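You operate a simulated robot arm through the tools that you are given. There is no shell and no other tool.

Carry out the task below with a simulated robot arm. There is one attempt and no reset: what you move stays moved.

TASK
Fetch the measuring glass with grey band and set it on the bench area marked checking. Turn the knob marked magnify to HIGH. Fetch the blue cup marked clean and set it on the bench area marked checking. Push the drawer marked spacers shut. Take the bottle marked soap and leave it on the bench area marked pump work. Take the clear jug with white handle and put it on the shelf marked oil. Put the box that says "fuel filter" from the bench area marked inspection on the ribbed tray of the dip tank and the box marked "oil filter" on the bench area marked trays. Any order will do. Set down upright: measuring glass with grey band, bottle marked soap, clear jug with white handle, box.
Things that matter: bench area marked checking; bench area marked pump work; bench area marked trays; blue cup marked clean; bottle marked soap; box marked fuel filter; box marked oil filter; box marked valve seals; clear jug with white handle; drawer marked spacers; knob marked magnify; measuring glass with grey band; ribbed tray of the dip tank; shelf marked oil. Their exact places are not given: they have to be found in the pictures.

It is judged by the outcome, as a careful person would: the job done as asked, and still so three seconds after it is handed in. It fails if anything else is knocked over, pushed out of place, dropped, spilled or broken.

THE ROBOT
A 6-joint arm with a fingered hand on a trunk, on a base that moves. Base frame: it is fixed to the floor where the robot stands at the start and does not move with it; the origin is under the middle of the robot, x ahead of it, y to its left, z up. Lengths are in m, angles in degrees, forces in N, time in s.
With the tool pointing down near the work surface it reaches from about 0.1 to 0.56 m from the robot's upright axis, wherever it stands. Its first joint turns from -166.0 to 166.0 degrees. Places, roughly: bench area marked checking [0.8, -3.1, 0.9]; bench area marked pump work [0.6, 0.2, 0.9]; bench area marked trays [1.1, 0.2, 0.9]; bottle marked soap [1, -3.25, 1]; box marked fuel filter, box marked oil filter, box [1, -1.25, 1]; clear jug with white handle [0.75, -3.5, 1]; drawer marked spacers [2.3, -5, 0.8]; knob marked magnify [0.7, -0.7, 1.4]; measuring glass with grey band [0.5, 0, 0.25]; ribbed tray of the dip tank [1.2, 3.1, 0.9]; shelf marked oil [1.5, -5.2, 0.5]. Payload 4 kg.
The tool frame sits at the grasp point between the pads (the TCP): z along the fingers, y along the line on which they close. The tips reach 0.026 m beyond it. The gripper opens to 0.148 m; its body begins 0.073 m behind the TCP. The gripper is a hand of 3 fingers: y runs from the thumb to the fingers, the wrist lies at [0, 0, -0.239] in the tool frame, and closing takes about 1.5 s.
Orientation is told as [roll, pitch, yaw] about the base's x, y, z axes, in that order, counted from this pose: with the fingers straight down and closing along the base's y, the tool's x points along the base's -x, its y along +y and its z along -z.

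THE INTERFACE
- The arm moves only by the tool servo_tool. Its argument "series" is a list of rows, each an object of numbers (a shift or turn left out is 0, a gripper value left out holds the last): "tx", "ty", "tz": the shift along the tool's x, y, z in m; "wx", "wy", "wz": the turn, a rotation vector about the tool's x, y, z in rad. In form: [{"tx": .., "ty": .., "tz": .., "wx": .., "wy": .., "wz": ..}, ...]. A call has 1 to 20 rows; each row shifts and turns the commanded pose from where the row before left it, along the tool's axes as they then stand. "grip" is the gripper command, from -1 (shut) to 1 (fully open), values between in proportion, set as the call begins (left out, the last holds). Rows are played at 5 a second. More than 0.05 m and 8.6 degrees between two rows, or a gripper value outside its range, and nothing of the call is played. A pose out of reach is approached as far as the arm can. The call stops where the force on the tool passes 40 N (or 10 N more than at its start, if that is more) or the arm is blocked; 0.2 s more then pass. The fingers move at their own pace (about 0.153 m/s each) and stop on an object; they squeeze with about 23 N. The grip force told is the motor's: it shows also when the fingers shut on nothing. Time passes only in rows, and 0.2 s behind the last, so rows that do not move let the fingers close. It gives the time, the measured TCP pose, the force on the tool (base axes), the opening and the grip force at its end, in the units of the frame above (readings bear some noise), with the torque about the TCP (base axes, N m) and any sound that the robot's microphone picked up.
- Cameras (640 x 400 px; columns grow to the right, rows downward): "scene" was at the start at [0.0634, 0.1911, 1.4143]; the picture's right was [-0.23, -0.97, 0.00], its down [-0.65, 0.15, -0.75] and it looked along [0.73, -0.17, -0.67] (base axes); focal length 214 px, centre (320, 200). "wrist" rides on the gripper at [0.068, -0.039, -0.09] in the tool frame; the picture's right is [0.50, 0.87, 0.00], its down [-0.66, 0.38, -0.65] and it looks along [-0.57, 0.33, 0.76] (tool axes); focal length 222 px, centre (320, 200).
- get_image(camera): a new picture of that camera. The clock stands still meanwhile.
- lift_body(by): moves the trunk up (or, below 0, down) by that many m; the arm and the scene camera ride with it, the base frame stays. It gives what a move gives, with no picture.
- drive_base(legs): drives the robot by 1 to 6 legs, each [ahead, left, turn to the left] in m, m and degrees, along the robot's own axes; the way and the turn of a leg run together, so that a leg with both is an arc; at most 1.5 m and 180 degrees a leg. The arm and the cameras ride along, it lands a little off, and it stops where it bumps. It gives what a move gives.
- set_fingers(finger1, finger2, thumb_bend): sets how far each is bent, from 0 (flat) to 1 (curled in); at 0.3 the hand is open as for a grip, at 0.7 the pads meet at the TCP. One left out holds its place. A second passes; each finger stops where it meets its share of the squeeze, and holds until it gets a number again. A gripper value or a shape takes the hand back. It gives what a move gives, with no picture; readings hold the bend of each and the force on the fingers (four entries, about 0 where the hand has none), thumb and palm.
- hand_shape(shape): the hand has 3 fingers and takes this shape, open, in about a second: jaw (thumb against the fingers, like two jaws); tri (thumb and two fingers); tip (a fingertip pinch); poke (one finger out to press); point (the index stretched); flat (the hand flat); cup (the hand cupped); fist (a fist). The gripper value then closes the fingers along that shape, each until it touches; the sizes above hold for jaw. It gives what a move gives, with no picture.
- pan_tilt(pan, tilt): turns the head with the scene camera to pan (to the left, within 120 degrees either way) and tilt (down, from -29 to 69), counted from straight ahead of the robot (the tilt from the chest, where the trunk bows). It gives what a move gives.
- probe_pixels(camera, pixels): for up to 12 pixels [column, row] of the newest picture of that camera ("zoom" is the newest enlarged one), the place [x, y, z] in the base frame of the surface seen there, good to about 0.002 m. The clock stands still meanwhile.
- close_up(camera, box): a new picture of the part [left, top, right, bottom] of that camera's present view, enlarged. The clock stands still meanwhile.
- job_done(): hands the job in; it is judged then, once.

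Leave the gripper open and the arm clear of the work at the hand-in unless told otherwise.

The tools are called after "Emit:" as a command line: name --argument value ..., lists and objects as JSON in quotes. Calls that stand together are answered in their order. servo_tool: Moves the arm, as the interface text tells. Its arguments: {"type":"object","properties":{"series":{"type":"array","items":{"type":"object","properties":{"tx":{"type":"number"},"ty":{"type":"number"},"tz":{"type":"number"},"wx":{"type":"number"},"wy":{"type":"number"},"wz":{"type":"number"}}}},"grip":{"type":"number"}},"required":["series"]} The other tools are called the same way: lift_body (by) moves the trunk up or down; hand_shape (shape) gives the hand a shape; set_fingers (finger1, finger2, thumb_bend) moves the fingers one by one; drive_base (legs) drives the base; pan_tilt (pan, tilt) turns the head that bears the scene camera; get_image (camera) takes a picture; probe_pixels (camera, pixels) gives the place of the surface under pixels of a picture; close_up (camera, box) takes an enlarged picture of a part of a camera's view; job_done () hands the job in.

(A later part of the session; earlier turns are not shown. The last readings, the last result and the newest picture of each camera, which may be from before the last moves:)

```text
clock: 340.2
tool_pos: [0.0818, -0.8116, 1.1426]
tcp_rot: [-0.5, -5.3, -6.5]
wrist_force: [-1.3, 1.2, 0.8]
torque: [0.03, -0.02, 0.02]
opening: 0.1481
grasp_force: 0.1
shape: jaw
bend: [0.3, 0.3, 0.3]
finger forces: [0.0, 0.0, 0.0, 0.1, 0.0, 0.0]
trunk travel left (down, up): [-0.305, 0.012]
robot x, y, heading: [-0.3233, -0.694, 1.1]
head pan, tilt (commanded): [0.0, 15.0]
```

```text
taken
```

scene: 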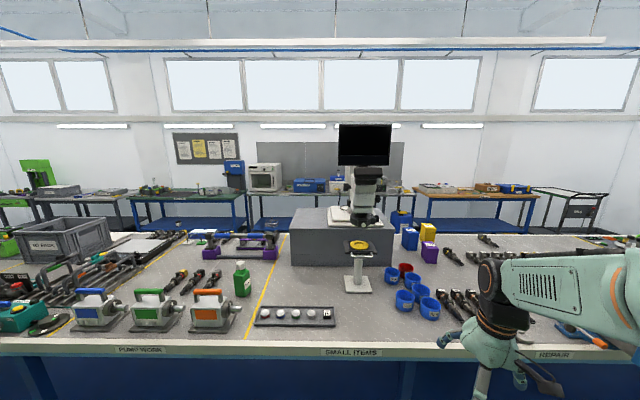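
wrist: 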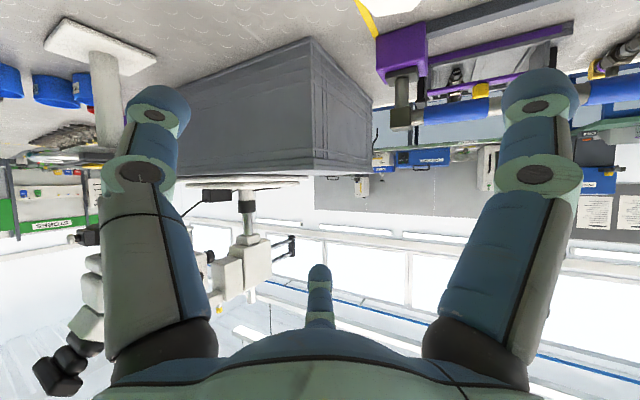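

I zoom in on the microscope to find the magnify knob.

Emit:
close_up --camera "scene" --box '[310, 110, 420, 250]'

Emit:
probe_pixels --camera "scene" --pixels '[[352, 188], [382, 188], [365, 175], [365, 215], [365, 150], [350, 215], [372, 225], [358, 245], [350, 178], [388, 178]]'

```text
2.86 times, centred on (365, 180) of scene
```

zoom: 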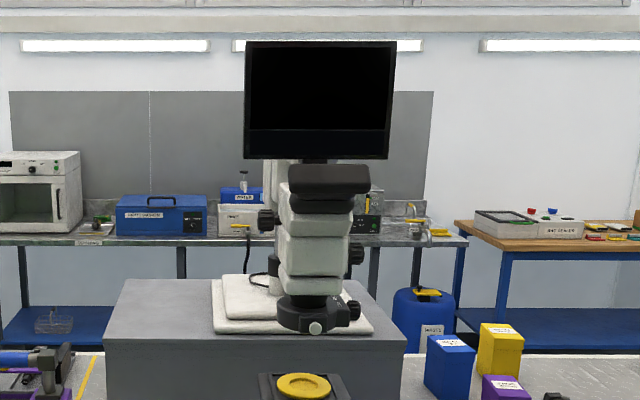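

```text
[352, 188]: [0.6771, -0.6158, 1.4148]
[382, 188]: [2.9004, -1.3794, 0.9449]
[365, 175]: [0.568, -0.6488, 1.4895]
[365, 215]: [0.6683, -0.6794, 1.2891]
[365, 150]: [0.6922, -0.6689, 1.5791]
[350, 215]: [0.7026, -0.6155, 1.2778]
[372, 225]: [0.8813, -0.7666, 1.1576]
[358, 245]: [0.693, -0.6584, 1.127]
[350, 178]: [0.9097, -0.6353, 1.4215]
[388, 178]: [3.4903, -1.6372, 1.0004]
```

I see knobs on both sides of the microscope head (e.g. right one at (377,199)). I drive right 0.55 m to see its right side.

Emit:
drive_base --legs '[[0, -0.6, -1.1]]'

Emit:
pan_tilt --pan 35 --tilt 10

Emit:
get_image --camera "scene"

```text
clock: 346.0
tool_pos: [0.0822, -1.4233, 1.1427]
tcp_rot: [-0.5, -5.2, -7.5]
wrist_force: [0.1, -0.8, -0.7]
torque: [0.01, -0.02, 0.01]
opening: 0.1478
grasp_force: 0.0
shape: jaw
bend: [0.3, 0.3, 0.3]
finger forces: [0.1, 0.1, 0.1, 0.0, 0.0, 0.1]
trunk travel left (down, up): [-0.305, 0.012]
robot x, y, heading: [-0.3221, -1.2983, -0.3]
head pan, tilt (commanded): [0.0, 15.0]
```

```text
clock: 347.0
tool_pos: [0.0828, -1.4222, 1.1426]
tcp_rot: [-0.6, -5.3, -7.5]
wrist_force: [0.4, 0.0, 0.0]
torque: [0.04, 0.01, -0.03]
opening: 0.1479
grasp_force: 0.1
shape: jaw
bend: [0.3, 0.3, 0.3]
finger forces: [0.1, 0.1, 0.1, 0.0, 0.1, 0.0]
trunk travel left (down, up): [-0.305, 0.012]
robot x, y, heading: [-0.3199, -1.2959, -0.2]
head pan, tilt (commanded): [35.0, 10.0]
```

```text
taken
```

scene: 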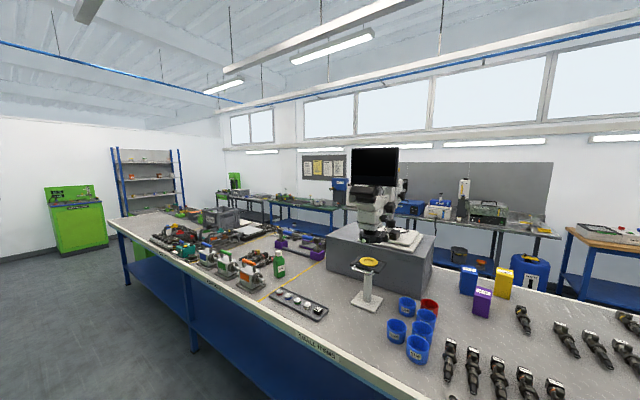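

Emit:
close_up --camera "scene" --box '[330, 140, 440, 270]'

Emit:
close_up --camera "scene" --box '[345, 170, 415, 250]'

```text
3.08 times, centred on (385, 205) of scene
```

zoom: 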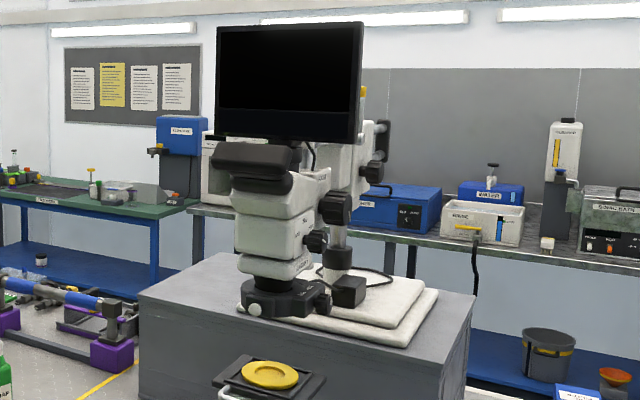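

```text
5.00 times, centred on (380, 210) of scene
```

zoom: 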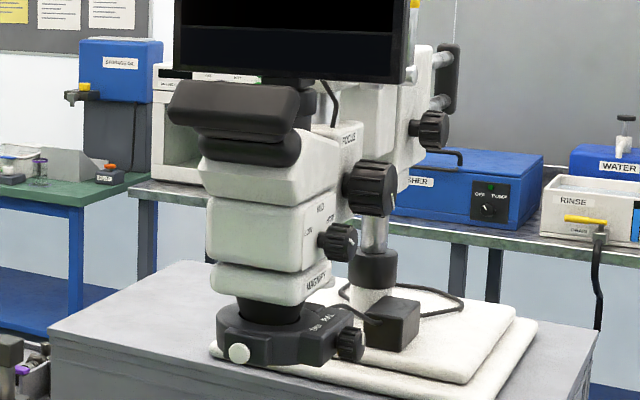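

The MAGNIFY knob seems to be at zoom (337,240), with marks around it. I probe and go closer for reading the marks.

Emit:
probe_pixels --camera "zoom" --pixels '[[340, 240], [325, 240], [335, 228], [345, 255], [370, 188], [300, 240], [310, 285], [350, 343], [380, 260], [400, 325], [430, 130], [270, 100]]'

Emit:
drive_base --legs '[[0.3, 0, 0]]'

Emit:
pan_tilt --pan 45 --tilt 15

Emit:
get_image --camera "scene"

```text
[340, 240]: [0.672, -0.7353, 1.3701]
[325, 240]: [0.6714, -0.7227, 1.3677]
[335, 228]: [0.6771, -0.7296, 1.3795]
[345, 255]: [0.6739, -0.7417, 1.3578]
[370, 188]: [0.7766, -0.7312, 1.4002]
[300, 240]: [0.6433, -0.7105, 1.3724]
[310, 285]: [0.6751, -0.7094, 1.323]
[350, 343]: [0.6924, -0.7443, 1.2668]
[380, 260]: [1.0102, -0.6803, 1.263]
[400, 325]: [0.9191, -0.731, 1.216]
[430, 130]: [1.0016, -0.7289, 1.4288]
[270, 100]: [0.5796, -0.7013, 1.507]
```

```text
clock: 349.0
tool_pos: [0.3805, -1.4223, 1.142]
tcp_rot: [-0.5, -5.2, -7.2]
wrist_force: [0.1, -1.4, 0.2]
torque: [0.01, 0.0, 0.0]
opening: 0.1479
grasp_force: 0.0
shape: jaw
bend: [0.3, 0.3, 0.3]
finger forces: [0.0, 0.1, 0.0, 0.0, 0.0, 0.0]
trunk travel left (down, up): [-0.305, 0.012]
robot x, y, heading: [-0.0225, -1.3001, 0.2]
head pan, tilt (commanded): [35.0, 10.0]
```

```text
clock: 349.7
tool_pos: [0.3791, -1.4218, 1.1423]
tcp_rot: [-0.5, -5.3, -7.3]
wrist_force: [-0.2, 0.7, 0.0]
torque: [0.01, -0.01, 0.03]
opening: 0.1478
grasp_force: 0.0
shape: jaw
bend: [0.3, 0.3, 0.3]
finger forces: [0.0, 0.0, 0.0, 0.0, 0.1, 0.1]
trunk travel left (down, up): [-0.305, 0.012]
robot x, y, heading: [-0.025, -1.2984, -0.1]
head pan, tilt (commanded): [45.0, 15.0]
```

```text
taken
```

scene: 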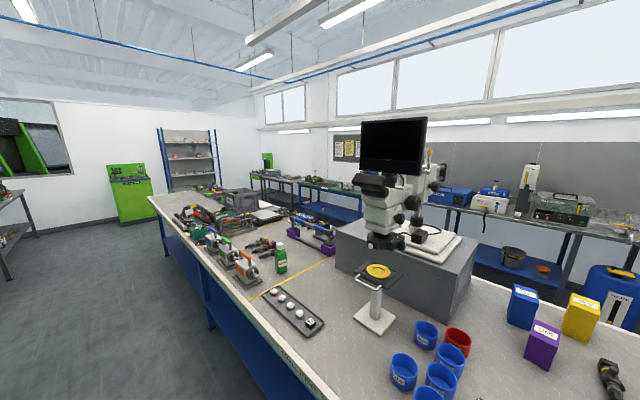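

Emit:
close_up --camera "scene" --box '[350, 160, 450, 260]'

Emit:
close_up --camera "scene" --box '[380, 195, 430, 240]'

```text
4.00 times, centred on (400, 210) of scene
```

zoom: 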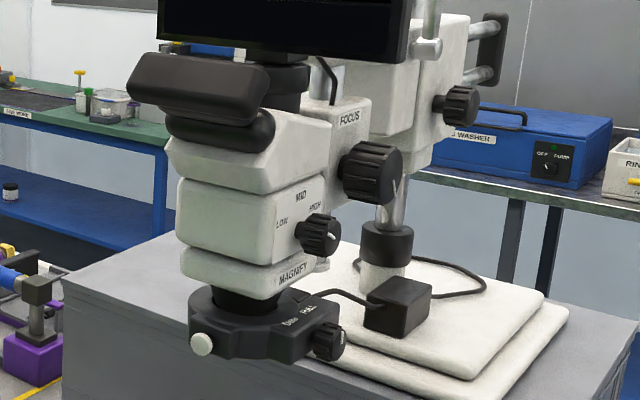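

```text
8.89 times, centred on (405, 218) of scene
```

zoom: 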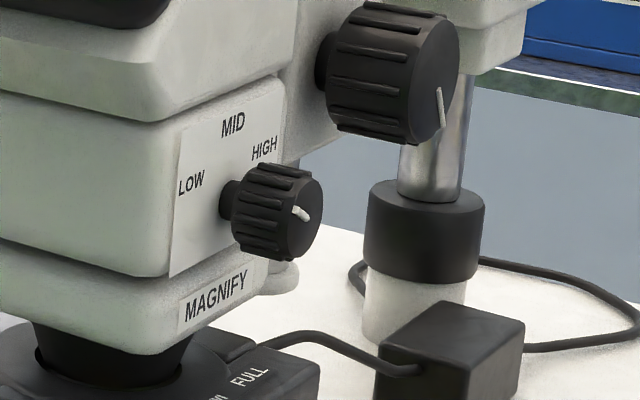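

I can read it: MAGNIFY knob with LOW left, MID top, HIGH right; its white pointer is towards LOW. I take precise positions of the knob, labels and neighbours.

Emit:
close_up --camera "scene" --box '[395, 205, 420, 225]'

Emit:
probe_pixels --camera "zoom" --pixels '[[300, 190], [260, 140], [360, 150], [310, 250], [240, 200], [340, 230], [330, 120], [390, 200], [120, 130], [230, 30], [330, 60], [180, 200]]'

```text
16.00 times, centred on (408, 215) of scene
```

zoom: 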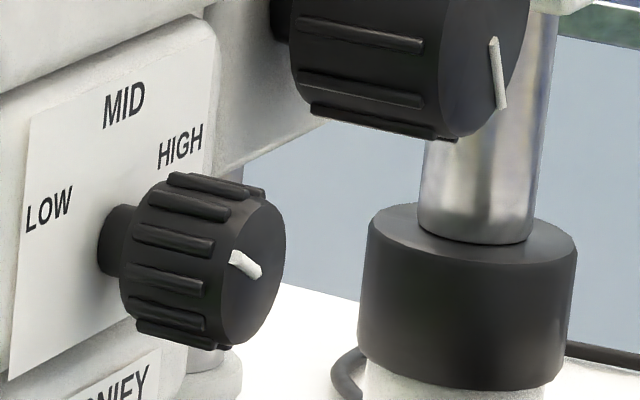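

```text
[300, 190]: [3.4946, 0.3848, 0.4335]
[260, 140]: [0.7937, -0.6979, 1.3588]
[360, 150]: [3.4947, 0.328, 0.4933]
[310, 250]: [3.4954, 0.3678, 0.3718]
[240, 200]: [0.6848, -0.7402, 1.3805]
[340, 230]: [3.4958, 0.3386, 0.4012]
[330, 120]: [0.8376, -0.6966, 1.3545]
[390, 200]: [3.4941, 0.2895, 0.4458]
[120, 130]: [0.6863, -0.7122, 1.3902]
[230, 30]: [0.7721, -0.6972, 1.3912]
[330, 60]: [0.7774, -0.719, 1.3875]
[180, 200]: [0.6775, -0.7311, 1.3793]
```

I probe the label positions and the knob face outline.

Emit:
probe_pixels --camera "zoom" --pixels '[[48, 210], [124, 108], [180, 147], [235, 256], [258, 272], [253, 200], [275, 230], [250, 335], [228, 300], [270, 310], [110, 240], [180, 340]]'

Emit:
close_up --camera "scene" --box '[380, 195, 450, 250]'

```text
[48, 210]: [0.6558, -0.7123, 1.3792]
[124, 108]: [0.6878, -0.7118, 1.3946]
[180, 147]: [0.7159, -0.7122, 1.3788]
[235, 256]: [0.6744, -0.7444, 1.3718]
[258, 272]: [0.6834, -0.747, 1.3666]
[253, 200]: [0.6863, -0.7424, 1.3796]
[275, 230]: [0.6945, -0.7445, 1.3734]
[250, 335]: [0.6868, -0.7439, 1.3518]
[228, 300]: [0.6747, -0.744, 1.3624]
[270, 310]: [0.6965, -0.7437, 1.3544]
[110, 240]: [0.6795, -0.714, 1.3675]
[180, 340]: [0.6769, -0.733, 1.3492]
```

```text
7.27 times, centred on (415, 222) of scene
```

zoom: 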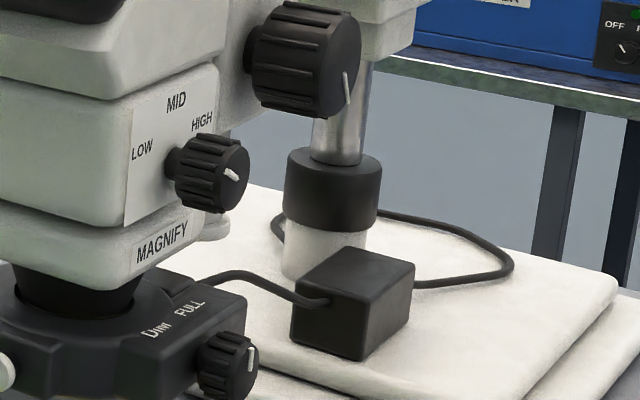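

Knob axis is about (0.686, 1.3655), face at y≈-0.744, radius ≈0.016; pointer at 150° now, HIGH is at 30°: a clockwise turn of 120° seen from -y. I check the neighbouring knobs' extents.

Emit:
probe_pixels --camera "zoom" --pixels '[[340, 60], [352, 90], [325, 108], [340, 30], [280, 100], [245, 345], [255, 375], [225, 390], [210, 350], [165, 70], [265, 45], [200, 215]]'

```text
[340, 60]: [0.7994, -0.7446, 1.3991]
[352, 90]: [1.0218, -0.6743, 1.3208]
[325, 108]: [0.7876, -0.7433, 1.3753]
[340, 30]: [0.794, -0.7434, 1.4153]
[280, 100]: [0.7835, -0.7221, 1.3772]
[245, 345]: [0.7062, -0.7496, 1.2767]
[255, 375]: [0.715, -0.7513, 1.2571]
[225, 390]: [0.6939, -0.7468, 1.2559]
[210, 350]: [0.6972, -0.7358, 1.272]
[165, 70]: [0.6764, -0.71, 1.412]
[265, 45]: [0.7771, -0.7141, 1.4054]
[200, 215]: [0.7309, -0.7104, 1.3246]
```

Neighbour knobs are at least 0.084 m from the MAGNIFY axis, so a closed three-finger grip will fit. I drive to about (0.10, -0.99) and raise the hand.

Emit:
servo_tool --series '[{"tz": -0.04}, {"tz": -0.04}, {"tz": -0.04}, {"tz": -0.04}]'

Emit:
drive_base --legs '[[0.12, 0.308, 0]]'

Emit:
pan_tilt --pan 5 --tilt 20

Emit:
get_image --camera "scene"

```text
clock: 350.7
tool_pos: [0.3652, -1.4184, 1.3027]
tcp_rot: [-0.6, -5.1, -7.2]
wrist_force: [-0.3, 0.8, 1.1]
torque: [0.02, 0.02, -0.01]
opening: 0.1479
grasp_force: 0.0
shape: jaw
bend: [0.3, 0.3, 0.3]
finger forces: [0.0, 0.1, 0.0, 0.1, 0.0, 0.0]
trunk travel left (down, up): [-0.305, 0.012]
robot x, y, heading: [-0.0221, -1.3012, -0.2]
head pan, tilt (commanded): [45.0, 15.0]
```

```text
clock: 354.1
tool_pos: [0.4859, -1.1008, 1.3016]
tcp_rot: [-0.4, -5.3, -7.0]
wrist_force: [-0.1, -0.3, 0.6]
torque: [0.0, -0.03, 0.01]
opening: 0.1477
grasp_force: 0.0
shape: jaw
bend: [0.3, 0.3, 0.3]
finger forces: [0.0, 0.0, 0.1, 0.1, 0.0, 0.1]
trunk travel left (down, up): [-0.305, 0.012]
robot x, y, heading: [0.0968, -0.9847, 0.4]
head pan, tilt (commanded): [45.0, 15.0]
```

```text
clock: 355.1
tool_pos: [0.4864, -1.1019, 1.3008]
tcp_rot: [-0.5, -5.2, -6.9]
wrist_force: [0.8, -1.0, 0.8]
torque: [-0.03, 0.0, 0.02]
opening: 0.1477
grasp_force: 0.1
shape: jaw
bend: [0.3, 0.3, 0.3]
finger forces: [0.0, 0.0, 0.0, 0.0, 0.1, 0.1]
trunk travel left (down, up): [-0.305, 0.012]
robot x, y, heading: [0.0967, -0.9864, 0.5]
head pan, tilt (commanded): [5.0, 20.0]
```

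```text
taken
```

scene: 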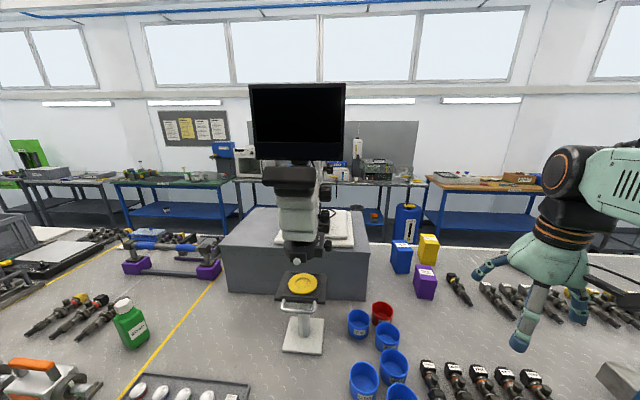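

The hand is at right, clear. I rotate it to point towards +y (left), with the start roll for the turn.

Emit:
servo_tool --series '[{"wx": -0.1083, "wy": -0.0477, "wz": -0.0598}, {"wx": -0.1083, "wy": -0.0477, "wz": -0.0598}, {"wx": -0.1083, "wy": -0.0477, "wz": -0.0598}, {"wx": -0.1083, "wy": -0.0477, "wz": -0.0598}, {"wx": -0.1083, "wy": -0.0477, "wz": -0.0598}, {"wx": -0.1083, "wy": -0.0477, "wz": -0.0598}, {"wx": -0.1083, "wy": -0.0477, "wz": -0.0598}, {"wx": -0.1083, "wy": -0.0477, "wz": -0.0598}, {"wx": -0.1083, "wy": -0.0477, "wz": -0.0598}, {"wx": -0.1083, "wy": -0.0477, "wz": -0.0598}, {"wx": -0.1083, "wy": -0.0477, "wz": -0.0598}, {"wx": -0.1083, "wy": -0.0477, "wz": -0.0598}, {"wx": -0.1083, "wy": -0.0477, "wz": -0.0598}, {"wx": -0.1083, "wy": -0.0477, "wz": -0.0598}, {}]'

Emit:
get_image --camera "scene"

Emit:
get_image --camera "wrist"

```text
clock: 358.3
tool_pos: [0.6032, -1.0025, 1.3628]
tcp_rot: [89.3, -59.7, -0.3]
wrist_force: [0.1, 0.5, -0.1]
torque: [-0.01, 0.0, 0.0]
opening: 0.1476
grasp_force: 0.1
shape: jaw
bend: [0.3, 0.3, 0.3]
finger forces: [0.0, 0.0, 0.0, 0.0, 0.0, 0.0]
out of reach, approached as far as the arm can: row 10, 11, 12, 13, 14
trunk travel left (down, up): [-0.305, 0.012]
robot x, y, heading: [0.0947, -0.9877, 0.4]
head pan, tilt (commanded): [5.0, 20.0]
```

```text
taken
```

scene: 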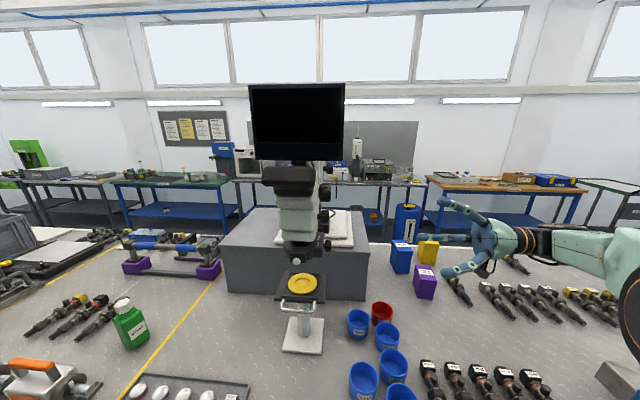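

```text
taken
```

wrist: 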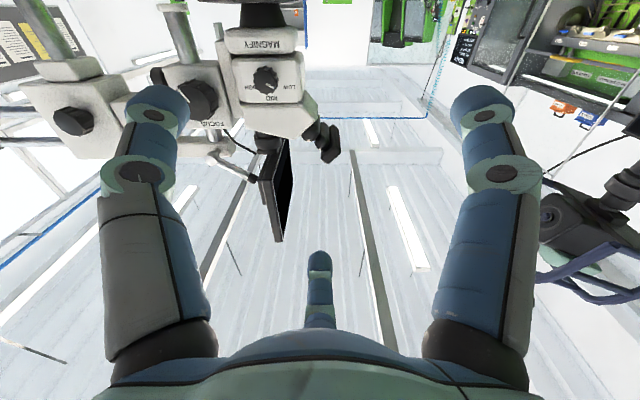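

The hand points at +y; the wrist camera sees the MAGNIFY knob at (265,80). I preshape the fingers to a 0.07 m opening and line up in front of the knob at (0.686, -0.90, 1.3655).

Emit:
servo_tool --series '[{"tx": -0.0148, "ty": -0.0234, "tz": 0.0337}, {"tx": -0.0148, "ty": -0.0234, "tz": 0.0337}, {"tx": -0.0148, "ty": -0.0234, "tz": 0.0337}, {}]' --grip -0.05

Emit:
get_image --camera "wrist"

```text
clock: 359.3
tool_pos: [0.6859, -0.9012, 1.3681]
tcp_rot: [90.1, -60.0, 0.2]
wrist_force: [0.3, -0.1, 0.3]
torque: [-0.03, -0.03, 0.0]
opening: 0.0708
grasp_force: 0.1
shape: jaw
bend: [0.37, 0.37, 0.7]
finger forces: [0.0, 0.1, 0.1, 0.1, 0.0, 0.0]
trunk travel left (down, up): [-0.305, 0.012]
robot x, y, heading: [0.0956, -0.9846, 0.2]
head pan, tilt (commanded): [5.0, 20.0]
```

```text
taken
```

wrist: 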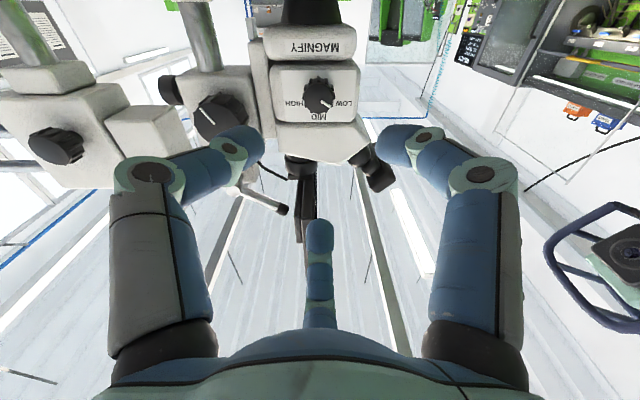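

I refine the knob position with the wrist camera.

Emit:
close_up --camera "wrist" --box '[270, 40, 370, 140]'

Emit:
probe_pixels --camera "zoom" --pixels '[[310, 250], [330, 220], [350, 270], [290, 215], [345, 195], [315, 180], [280, 260], [365, 230], [320, 290], [240, 285], [435, 270], [290, 320]]'

```text
4.00 times, centred on (320, 90) of wrist
```

zoom: 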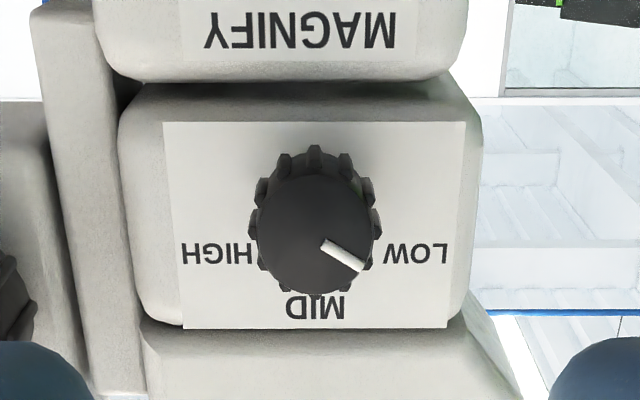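

```text
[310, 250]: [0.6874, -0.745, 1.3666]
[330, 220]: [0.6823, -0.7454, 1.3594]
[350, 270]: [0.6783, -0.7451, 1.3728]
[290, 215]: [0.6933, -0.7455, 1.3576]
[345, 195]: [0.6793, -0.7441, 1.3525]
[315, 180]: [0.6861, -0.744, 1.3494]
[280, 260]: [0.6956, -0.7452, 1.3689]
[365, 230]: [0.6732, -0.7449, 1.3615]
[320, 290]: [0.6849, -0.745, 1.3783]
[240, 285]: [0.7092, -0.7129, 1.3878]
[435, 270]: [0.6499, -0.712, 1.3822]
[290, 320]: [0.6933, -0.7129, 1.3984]
```

Knob centre refined: (0.686, -0.745, 1.363), radius ≈0.016. I advance to y≈-0.795 and check alignment.

Emit:
servo_tool --series '[{"tx": 0.0022, "ty": -0.0012, "tz": 0.035}, {"tx": 0.0021, "ty": -0.0013, "tz": 0.035}, {"tz": 0.036}, {}]'

Emit:
get_image --camera "wrist"

```text
clock: 360.3
tool_pos: [0.6854, -0.7947, 1.3632]
tcp_rot: [90.0, -60.1, 0.2]
wrist_force: [0.4, -0.1, 0.7]
torque: [0.02, -0.01, -0.02]
opening: 0.0706
grasp_force: 0.0
shape: jaw
bend: [0.37, 0.37, 0.7]
finger forces: [0.0, 0.1, 0.0, 0.1, 0.0, 0.0]
trunk travel left (down, up): [-0.305, 0.012]
robot x, y, heading: [0.0981, -0.9886, 0.1]
head pan, tilt (commanded): [5.0, 20.0]
```

```text
taken
```

wrist: 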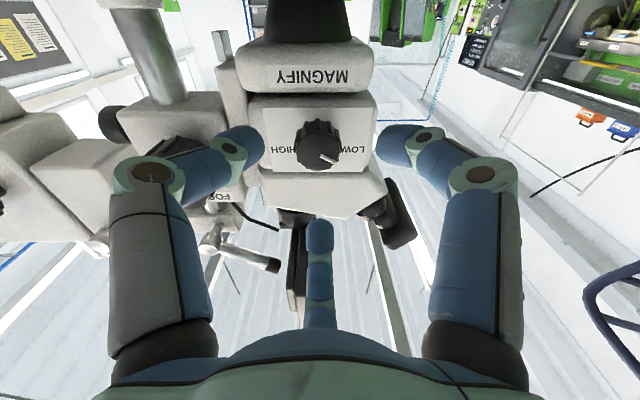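

Well aligned. I advance 0.046 m so the fingertips surround the knob, then close.

Emit:
servo_tool --series '[{"tz": 0.02}, {"tz": 0.015}, {"tz": 0.011}, {}]'

Emit:
get_image --camera "wrist"

```text
clock: 361.3
tool_pos: [0.6857, -0.7482, 1.3597]
tcp_rot: [90.1, -60.0, 0.3]
wrist_force: [0.7, 0.6, 0.9]
torque: [0.05, 0.01, -0.03]
opening: 0.0706
grasp_force: 0.0
shape: jaw
bend: [0.37, 0.37, 0.7]
finger forces: [0.0, 0.0, 0.0, 0.1, 0.0, 0.0]
trunk travel left (down, up): [-0.305, 0.012]
robot x, y, heading: [0.0931, -0.9882, 0.5]
head pan, tilt (commanded): [5.0, 20.0]
```

```text
taken
```

wrist: 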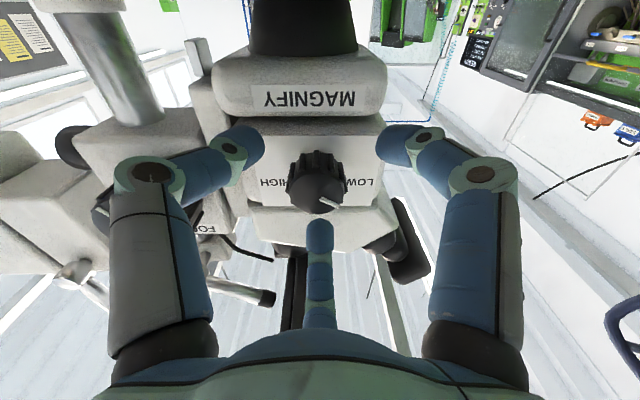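

Slightly low (z 1.3597): I raise 3 mm and close on the knob.

Emit:
servo_tool --series '[{"tx": -0.0028, "ty": 0.0016}, {}]'

Emit:
servo_tool --series '[{}, {}, {}, {}, {}, {}]' --grip -1

Emit:
get_image --camera "wrist"

```text
clock: 361.9
tool_pos: [0.6854, -0.749, 1.3651]
tcp_rot: [90.1, -60.0, 0.4]
wrist_force: [0.3, -0.4, -0.5]
torque: [-0.01, 0.03, 0.04]
opening: 0.0709
grasp_force: 0.1
shape: jaw
bend: [0.37, 0.37, 0.7]
finger forces: [0.0, 0.0, 0.0, 0.0, 0.1, 0.1]
trunk travel left (down, up): [-0.305, 0.012]
robot x, y, heading: [0.0986, -0.9836, 0.3]
head pan, tilt (commanded): [5.0, 20.0]
```

```text
clock: 363.3
tool_pos: [0.6847, -0.749, 1.3641]
tcp_rot: [90.0, -60.1, 0.5]
wrist_force: [0.2, 2.1, -0.7]
torque: [-0.03, -0.01, 0.0]
opening: 0.0268
grasp_force: 23.0
shape: jaw
bend: [0.75, 0.75, 0.7]
finger forces: [20.5, 20.0, 0.0, 0.0, 21.0, 0.0]
trunk travel left (down, up): [-0.305, 0.012]
robot x, y, heading: [0.0999, -0.9824, 0.1]
head pan, tilt (commanded): [5.0, 20.0]
```

```text
taken
```

wrist: 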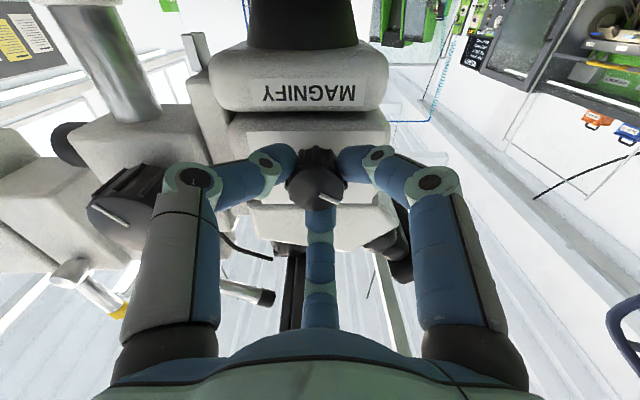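

The knob is gripped by three fingers. I turn the hand clockwise (tool z, +60°) first and check.

Emit:
servo_tool --series '[{"wz": 0.105}, {"wz": 0.105}, {"wz": 0.105}, {"wz": 0.105}, {"wz": 0.105}, {"wz": 0.105}, {"wz": 0.105}, {"wz": 0.105}, {"wz": 0.105}, {"wz": 0.105}, {}]'

Emit:
get_image --camera "wrist"

```text
clock: 365.7
tool_pos: [0.6866, -0.7485, 1.3648]
tcp_rot: [90.0, 0.3, 0.4]
wrist_force: [5.1, 1.3, 5.9]
torque: [0.13, -0.04, -0.11]
opening: 0.0262
grasp_force: 23.2
shape: jaw
bend: [0.75, 0.75, 0.7]
finger forces: [21.3, 25.1, 0.1, 0.0, 19.1, 0.0]
trunk travel left (down, up): [-0.305, 0.012]
robot x, y, heading: [0.0976, -0.9847, 0.3]
head pan, tilt (commanded): [5.0, 20.0]
```

```text
taken
```

wrist: 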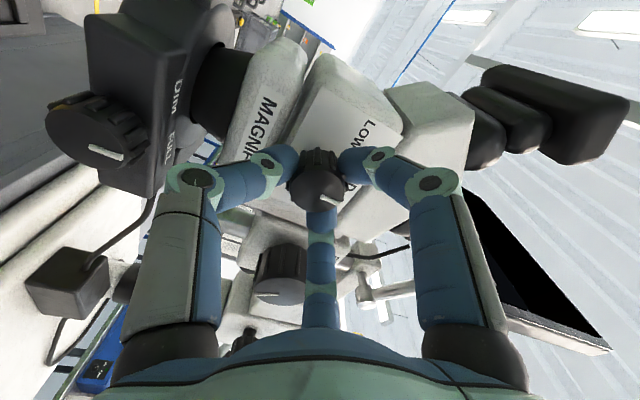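

The pointer moved along with the hand (60° done). I continue another 60° to HIGH.

Emit:
servo_tool --series '[{"wz": 0.105}, {"wz": 0.105}, {"wz": 0.105}, {"wz": 0.105}, {"wz": 0.105}, {"wz": 0.105}, {"wz": 0.105}, {"wz": 0.105}, {"wz": 0.105}, {"wz": 0.105}, {}]'

Emit:
get_image --camera "wrist"

```text
clock: 368.1
tool_pos: [0.6874, -0.7488, 1.3641]
tcp_rot: [90.1, 60.5, 0.6]
wrist_force: [9.1, -1.0, 4.0]
torque: [0.09, -0.06, -0.28]
opening: 0.026
grasp_force: 23.1
shape: jaw
bend: [0.74, 0.75, 0.7]
finger forces: [25.2, 24.9, 0.0, 0.0, 17.9, 0.0]
trunk travel left (down, up): [-0.305, 0.012]
robot x, y, heading: [0.0995, -0.9826, 0.5]
head pan, tilt (commanded): [5.0, 20.0]
```

```text
taken
```

wrist: 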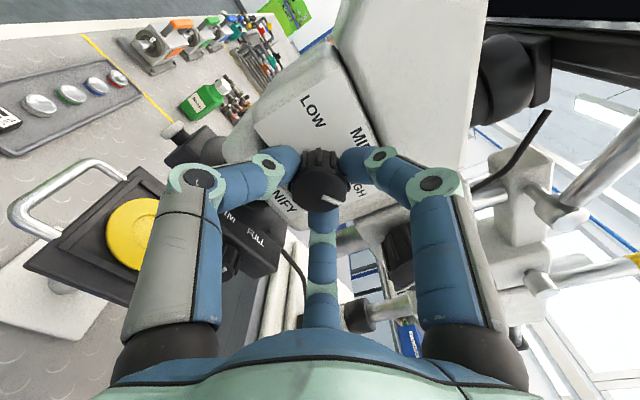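

Turned 120°. I open the fingers to the small opening, back off a little and check the pointer.

Emit:
servo_tool --series '[{}, {}, {}]' --grip -0.05

Emit:
servo_tool --series '[{"tz": -0.02}, {"tz": -0.04}, {"tz": -0.04}, {}]'

Emit:
get_image --camera "wrist"

Emit:
close_up --camera "wrist" --box '[270, 60, 400, 160]'

```text
clock: 368.9
tool_pos: [0.6862, -0.7485, 1.363]
tcp_rot: [90.0, 60.5, 0.6]
wrist_force: [0.2, -0.4, 0.2]
torque: [0.04, -0.02, 0.01]
opening: 0.0701
grasp_force: 0.1
shape: jaw
bend: [0.38, 0.38, 0.7]
finger forces: [0.1, 0.0, 0.0, 0.0, 0.0, 0.1]
trunk travel left (down, up): [-0.305, 0.012]
robot x, y, heading: [0.0968, -0.9885, 0.5]
head pan, tilt (commanded): [5.0, 20.0]
```

```text
clock: 369.9
tool_pos: [0.6847, -0.8475, 1.3649]
tcp_rot: [90.0, 60.4, 0.4]
wrist_force: [-0.1, 0.0, -0.3]
torque: [-0.01, 0.01, -0.06]
opening: 0.0696
grasp_force: 0.0
shape: jaw
bend: [0.38, 0.38, 0.7]
finger forces: [0.0, 0.0, 0.0, 0.0, 0.1, 0.0]
trunk travel left (down, up): [-0.305, 0.012]
robot x, y, heading: [0.0919, -0.9863, 0.1]
head pan, tilt (commanded): [5.0, 20.0]
```

```text
taken
```

wrist: 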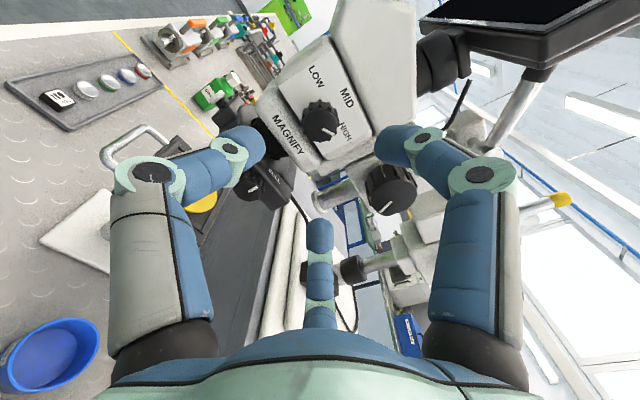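

```text
4.00 times, centred on (335, 110) of wrist
```

zoom: 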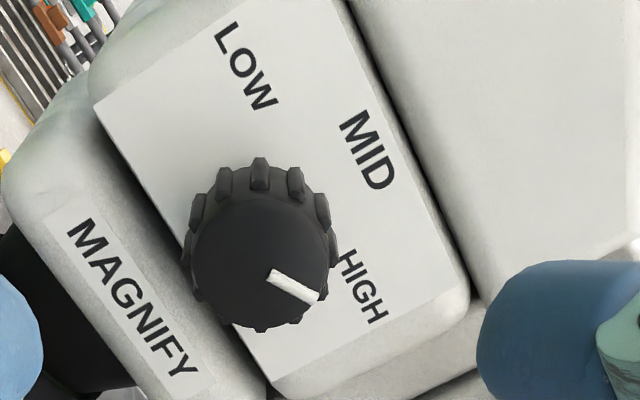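

I measure the pointer direction in base coordinates.

Emit:
probe_pixels --camera "zoom" --pixels '[[274, 275], [313, 294], [295, 285], [263, 258], [200, 250], [330, 250], [262, 195], [262, 320], [245, 65], [368, 150], [362, 290]]'

```text
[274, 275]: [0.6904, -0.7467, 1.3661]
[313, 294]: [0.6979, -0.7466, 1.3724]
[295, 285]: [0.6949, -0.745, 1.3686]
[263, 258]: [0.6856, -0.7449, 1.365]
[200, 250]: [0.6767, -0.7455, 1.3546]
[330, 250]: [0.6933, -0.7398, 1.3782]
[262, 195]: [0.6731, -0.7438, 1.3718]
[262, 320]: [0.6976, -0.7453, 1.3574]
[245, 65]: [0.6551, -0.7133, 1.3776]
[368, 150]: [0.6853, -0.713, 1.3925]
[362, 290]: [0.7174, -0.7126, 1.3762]
```

The pointer is at about 30–35°, i.e. near HIGH but perhaps a few degrees short. I grip again and turn about 8° further.

Emit:
servo_tool --series '[{"tz": 0.04}, {"tz": 0.04}, {"tz": 0.019}, {}]'

Emit:
servo_tool --series '[{}, {}, {}, {}, {}, {"wz": 0.05}, {"wz": 0.05}, {"wz": 0.04}, {}]' --grip -1

Emit:
servo_tool --series '[{}, {}, {}]' --grip -0.05

Emit:
servo_tool --series '[{"tz": -0.02}, {"tz": -0.04}, {"tz": -0.04}, {}]'

Emit:
close_up --camera "wrist" --box '[270, 60, 400, 160]'

```text
clock: 370.9
tool_pos: [0.6857, -0.7505, 1.3649]
tcp_rot: [90.1, 60.4, 0.5]
wrist_force: [0.4, 0.3, -0.1]
torque: [0.04, 0.02, 0.01]
opening: 0.07
grasp_force: 0.1
shape: jaw
bend: [0.38, 0.38, 0.7]
finger forces: [0.0, 0.0, 0.0, 0.0, 0.1, 0.0]
trunk travel left (down, up): [-0.305, 0.012]
robot x, y, heading: [0.0959, -0.9825, 0.2]
head pan, tilt (commanded): [5.0, 20.0]
```

```text
clock: 372.9
tool_pos: [0.6856, -0.7498, 1.3633]
tcp_rot: [89.9, 68.5, 0.4]
wrist_force: [2.2, 2.3, -2.3]
torque: [-0.03, -0.22, -0.04]
opening: 0.0255
grasp_force: 22.6
shape: jaw
bend: [0.74, 0.76, 0.7]
finger forces: [24.9, 19.3, 0.0, 0.1, 22.1, 0.1]
trunk travel left (down, up): [-0.305, 0.012]
robot x, y, heading: [0.0977, -0.9875, 0.2]
head pan, tilt (commanded): [5.0, 20.0]
```

```text
clock: 373.7
tool_pos: [0.6857, -0.751, 1.3654]
tcp_rot: [90.1, 68.5, 0.6]
wrist_force: [0.0, 0.1, 0.0]
torque: [-0.01, 0.04, -0.02]
opening: 0.0696
grasp_force: 0.0
shape: jaw
bend: [0.38, 0.38, 0.7]
finger forces: [0.0, 0.0, 0.1, 0.0, 0.0, 0.1]
trunk travel left (down, up): [-0.305, 0.012]
robot x, y, heading: [0.0947, -0.9837, 0.2]
head pan, tilt (commanded): [5.0, 20.0]
```

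```text
clock: 374.7
tool_pos: [0.6851, -0.8491, 1.3658]
tcp_rot: [90.0, 68.4, 0.3]
wrist_force: [-0.5, -0.1, -1.1]
torque: [0.0, 0.0, 0.01]
opening: 0.07
grasp_force: 0.1
shape: jaw
bend: [0.38, 0.38, 0.7]
finger forces: [0.0, 0.1, 0.1, 0.1, 0.0, 0.0]
trunk travel left (down, up): [-0.305, 0.012]
robot x, y, heading: [0.0974, -0.9853, 0.2]
head pan, tilt (commanded): [5.0, 20.0]
```

```text
4.00 times, centred on (335, 110) of wrist
```

zoom: 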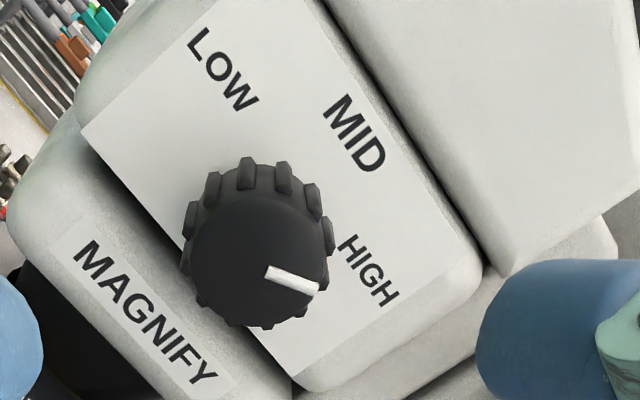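

The knob did not turn further (it is at its stop at HIGH, symmetric to LOW). I retreat and look at the cups from here.

Emit:
servo_tool --series '[{"tz": -0.04}, {"tz": -0.04}, {"tz": -0.04}, {}]' --grip 1

Emit:
pan_tilt --pan 0 --tilt 55

Emit:
get_image --camera "scene"

```text
clock: 375.7
tool_pos: [0.6875, -0.9695, 1.3637]
tcp_rot: [90.1, 68.4, 0.4]
wrist_force: [-0.2, 0.2, -0.1]
torque: [-0.01, 0.0, 0.02]
opening: 0.1481
grasp_force: 0.1
shape: jaw
bend: [0.3, 0.3, 0.3]
finger forces: [0.0, 0.0, 0.1, 0.0, 0.0, 0.0]
trunk travel left (down, up): [-0.305, 0.012]
robot x, y, heading: [0.0962, -0.9872, 0.1]
head pan, tilt (commanded): [5.0, 20.0]
```

```text
clock: 376.8
tool_pos: [0.6867, -0.9706, 1.3627]
tcp_rot: [90.1, 68.4, 0.5]
wrist_force: [0.5, 0.2, 0.3]
torque: [0.0, 0.0, 0.02]
opening: 0.1479
grasp_force: 0.1
shape: jaw
bend: [0.3, 0.3, 0.3]
finger forces: [0.0, 0.0, 0.1, 0.0, 0.1, 0.0]
trunk travel left (down, up): [-0.305, 0.012]
robot x, y, heading: [0.0962, -0.9882, 0.3]
head pan, tilt (commanded): [0.0, 55.0]
```

```text
taken
```

scene: 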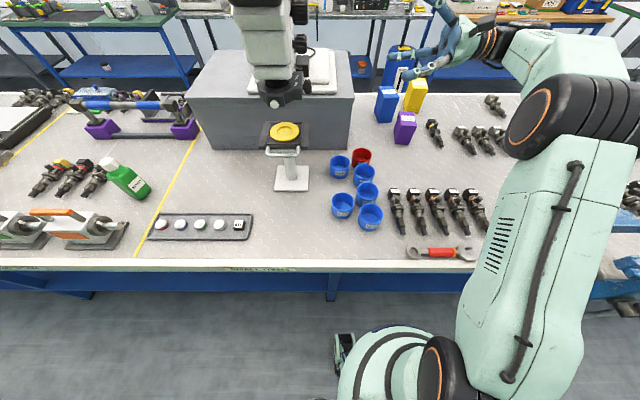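

Emit:
close_up --camera "scene" --box '[310, 140, 410, 240]'

Emit:
probe_pixels --camera "zoom" --pixels '[[210, 220], [168, 220], [130, 218], [170, 240], [170, 205], [190, 290], [250, 195], [290, 265], [225, 160], [130, 90], [320, 120], [100, 250]]'

```text
4.00 times, centred on (360, 190) of scene
```

zoom: 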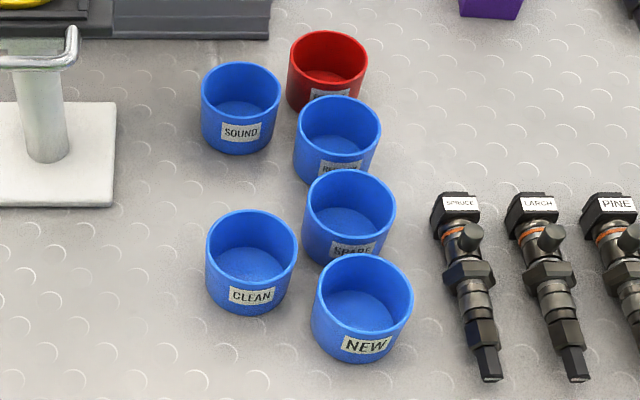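

```text
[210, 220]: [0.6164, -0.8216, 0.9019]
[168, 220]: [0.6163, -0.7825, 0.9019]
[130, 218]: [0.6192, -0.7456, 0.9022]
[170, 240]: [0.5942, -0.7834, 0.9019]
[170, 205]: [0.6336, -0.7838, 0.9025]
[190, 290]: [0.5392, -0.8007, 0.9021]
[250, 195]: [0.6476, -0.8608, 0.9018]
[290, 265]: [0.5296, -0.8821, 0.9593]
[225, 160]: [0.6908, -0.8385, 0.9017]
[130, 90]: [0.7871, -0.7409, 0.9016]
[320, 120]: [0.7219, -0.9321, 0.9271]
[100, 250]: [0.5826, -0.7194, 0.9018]
```

Emit:
probe_pixels --camera "zoom" --pixels '[[208, 248], [296, 250], [252, 213], [252, 282], [318, 290], [411, 290], [366, 258], [306, 210], [350, 173], [350, 245], [252, 250], [365, 325]]'

```text
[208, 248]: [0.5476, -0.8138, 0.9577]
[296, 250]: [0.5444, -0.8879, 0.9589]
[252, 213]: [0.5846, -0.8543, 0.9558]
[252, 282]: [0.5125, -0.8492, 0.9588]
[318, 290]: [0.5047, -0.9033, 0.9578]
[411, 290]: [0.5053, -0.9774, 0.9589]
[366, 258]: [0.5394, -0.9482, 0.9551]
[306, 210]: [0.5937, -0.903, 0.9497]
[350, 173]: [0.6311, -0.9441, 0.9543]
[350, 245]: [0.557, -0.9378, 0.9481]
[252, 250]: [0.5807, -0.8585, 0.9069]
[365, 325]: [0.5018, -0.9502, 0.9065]
```

CLEAN cup: centre (0.5485, -0.851), rim radius 0.037, rim z 0.958; neighbours NEW and SPARE leave 0.026 m gaps. I will grip it straight from above with fingers at +90°, -30°, -150°. First I bring the hand back and rotate it down.

Emit:
servo_tool --series '[{"tx": -0.0073, "ty": -0.0431, "tz": -0.006}, {"tx": -0.0073, "ty": -0.0431, "tz": -0.006}, {"tx": -0.0073, "ty": -0.0431, "tz": -0.006}, {"tx": -0.0073, "ty": -0.0431, "tz": -0.006}, {"tx": -0.0073, "ty": -0.0431, "tz": -0.006}, {"wx": 0.057, "wy": -0.1179, "wz": -0.0096}, {"wx": 0.057, "wy": -0.1179, "wz": -0.0096}, {"wx": 0.057, "wy": -0.1179, "wz": -0.0096}, {"wx": 0.057, "wy": -0.1179, "wz": -0.0096}, {"wx": 0.057, "wy": -0.1179, "wz": -0.0096}, {"wx": 0.057, "wy": -0.1179, "wz": -0.0096}, {"wx": 0.057, "wy": -0.1179, "wz": -0.0096}, {"wx": 0.057, "wy": -0.1179, "wz": -0.0096}, {"wx": 0.057, "wy": -0.1179, "wz": -0.0096}, {"wx": 0.057, "wy": -0.1179, "wz": -0.0096}, {"wx": 0.057, "wy": -0.1179, "wz": -0.0096}, {"wx": 0.057, "wy": -0.1179, "wz": -0.0096}, {}]'

Emit:
get_image --camera "wrist"

```text
clock: 380.6
tool_pos: [0.5007, -1.0014, 1.2512]
tcp_rot: [0.1, -0.1, -59.6]
wrist_force: [0.4, -0.3, 0.3]
torque: [-0.03, 0.0, -0.01]
opening: 0.1478
grasp_force: 0.1
shape: jaw
bend: [0.3, 0.3, 0.3]
finger forces: [0.0, 0.1, 0.1, 0.0, 0.1, 0.0]
trunk travel left (down, up): [-0.305, 0.012]
robot x, y, heading: [0.0974, -0.985, 0.3]
head pan, tilt (commanded): [0.0, 55.0]
```

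```text
taken
```

wrist: 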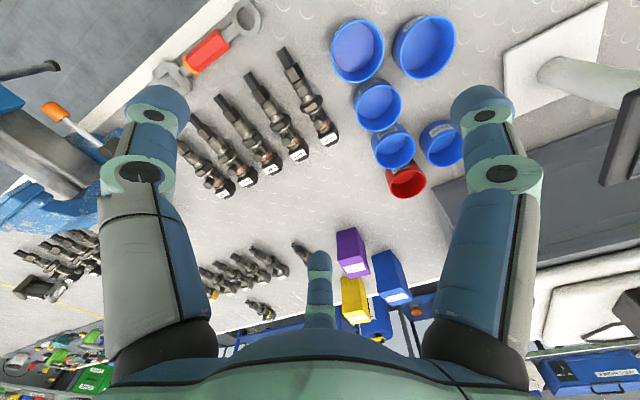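

The hand points straight down. I move above the CLEAN cup with a 0.11 m opening.

Emit:
servo_tool --series '[{"tx": 0.0175, "ty": 0.0196, "tz": 0.0317}, {"tx": 0.0175, "ty": 0.0196, "tz": 0.0317}, {"tx": 0.0175, "ty": 0.0196, "tz": 0.0317}, {"tx": 0.0175, "ty": 0.0196, "tz": 0.0317}, {"tx": 0.0175, "ty": 0.0196, "tz": 0.0317}, {"tx": 0.0175, "ty": 0.0196, "tz": 0.0317}, {}]' --grip 0.486

Emit:
get_image --camera "wrist"

```text
clock: 382.1
tool_pos: [0.5479, -0.8529, 1.0594]
tcp_rot: [0.0, 0.0, -59.5]
wrist_force: [-0.3, 0.0, -0.4]
torque: [-0.03, -0.01, 0.01]
opening: 0.1103
grasp_force: 0.1
shape: jaw
bend: [0.26, 0.26, 0.56]
finger forces: [0.1, 0.1, 0.0, 0.0, 0.0, 0.0]
trunk travel left (down, up): [-0.305, 0.012]
robot x, y, heading: [0.0932, -0.9857, 0.4]
head pan, tilt (commanded): [0.0, 55.0]
```

```text
taken
```

wrist: 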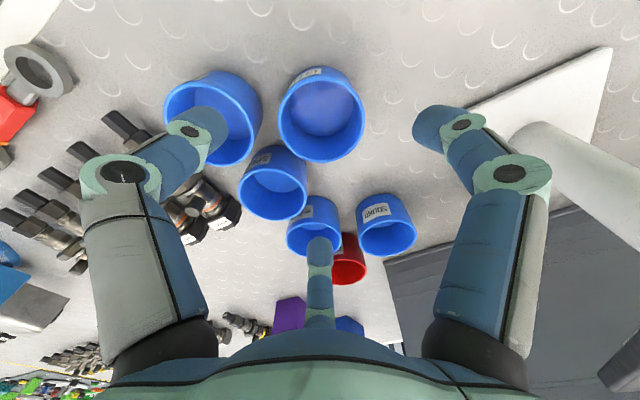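

The CLEAN label is seen at (310,75). I refine the cup centre with the wrist camera.

Emit:
probe_pixels --camera "wrist" --pixels '[[282, 115], [362, 112], [322, 160], [322, 70], [292, 142], [352, 142], [260, 190], [305, 195], [170, 110], [250, 130]]'

```text
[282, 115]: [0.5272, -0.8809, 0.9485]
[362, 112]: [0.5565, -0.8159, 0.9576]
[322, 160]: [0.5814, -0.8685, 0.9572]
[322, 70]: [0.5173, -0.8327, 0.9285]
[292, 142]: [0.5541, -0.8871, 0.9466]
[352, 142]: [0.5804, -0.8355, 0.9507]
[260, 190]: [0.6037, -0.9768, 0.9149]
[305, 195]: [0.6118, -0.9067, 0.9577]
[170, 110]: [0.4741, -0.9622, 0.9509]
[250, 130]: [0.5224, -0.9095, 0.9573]
```

Centre confirmed at (0.548, -0.852). I descend to TCP 0.942.

Emit:
servo_tool --series '[{"tz": 0.03}, {"tz": 0.03}, {}]'

Emit:
get_image --camera "wrist"

```text
clock: 382.9
tool_pos: [0.5492, -0.851, 1.0008]
tcp_rot: [0.0, 0.0, -59.6]
wrist_force: [0.2, 0.0, -0.4]
torque: [-0.02, 0.01, 0.0]
opening: 0.1107
grasp_force: 0.0
shape: jaw
bend: [0.26, 0.26, 0.56]
finger forces: [0.1, 0.0, 0.0, 0.0, 0.0, 0.0]
trunk travel left (down, up): [-0.305, 0.012]
robot x, y, heading: [0.0967, -0.9871, 0.3]
head pan, tilt (commanded): [0.0, 55.0]
```

```text
taken
```

wrist: 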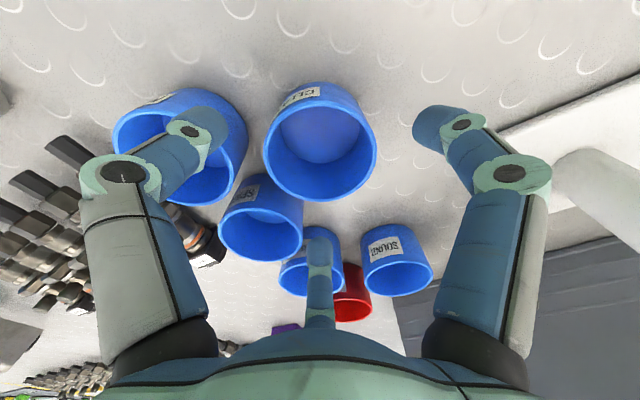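

Fingers fit around. I descend the remaining 0.058 m carefully.

Emit:
servo_tool --series '[{"tz": 0.02}, {"tz": 0.02}, {"tz": 0.018}, {}]'

Emit:
get_image --camera "wrist"

```text
clock: 383.9
tool_pos: [0.5484, -0.8511, 0.9433]
tcp_rot: [0.0, -0.1, -59.5]
wrist_force: [-0.6, 0.1, -0.5]
torque: [0.03, -0.01, 0.0]
opening: 0.1102
grasp_force: 0.1
shape: jaw
bend: [0.26, 0.26, 0.56]
finger forces: [0.0, 0.0, 0.0, 0.0, 0.0, 0.0]
trunk travel left (down, up): [-0.305, 0.012]
robot x, y, heading: [0.096, -0.9843, 0.3]
head pan, tilt (commanded): [0.0, 55.0]
```

```text
taken
```

wrist: 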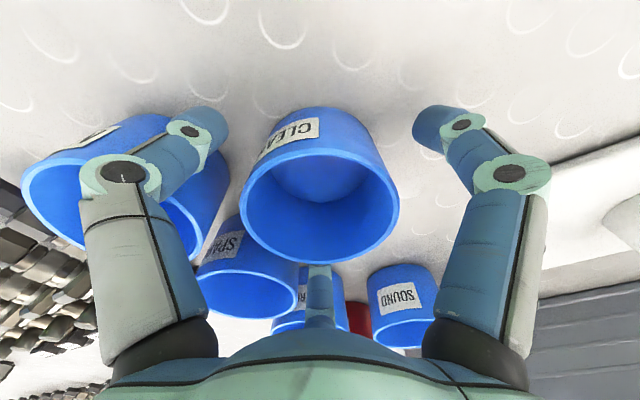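

No contact with neighbours. I close the fingers on the cup.

Emit:
servo_tool --series '[{}, {}, {}, {}, {}, {}]' --grip -1

Emit:
get_image --camera "wrist"

```text
clock: 385.4
tool_pos: [0.5483, -0.8503, 0.9431]
tcp_rot: [0.0, 0.0, -59.6]
wrist_force: [-0.1, -1.0, 0.5]
torque: [0.02, 0.01, 0.02]
opening: 0.0644
grasp_force: 22.8
shape: jaw
bend: [0.39, 0.38, 0.7]
finger forces: [19.2, 21.5, 0.0, 0.0, 20.9, 0.0]
trunk travel left (down, up): [-0.305, 0.012]
robot x, y, heading: [0.0951, -0.9866, 0.5]
head pan, tilt (commanded): [0.0, 55.0]
```

```text
taken
```

wrist: 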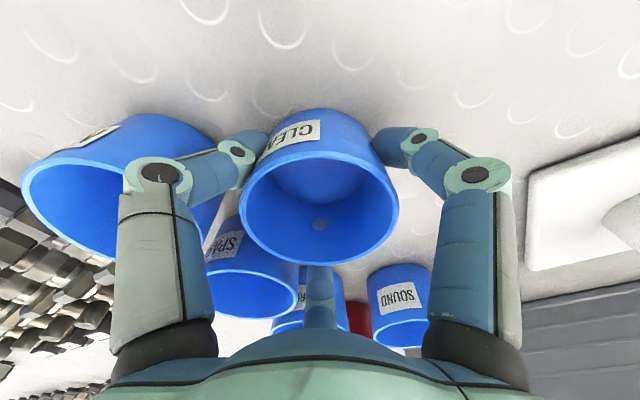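

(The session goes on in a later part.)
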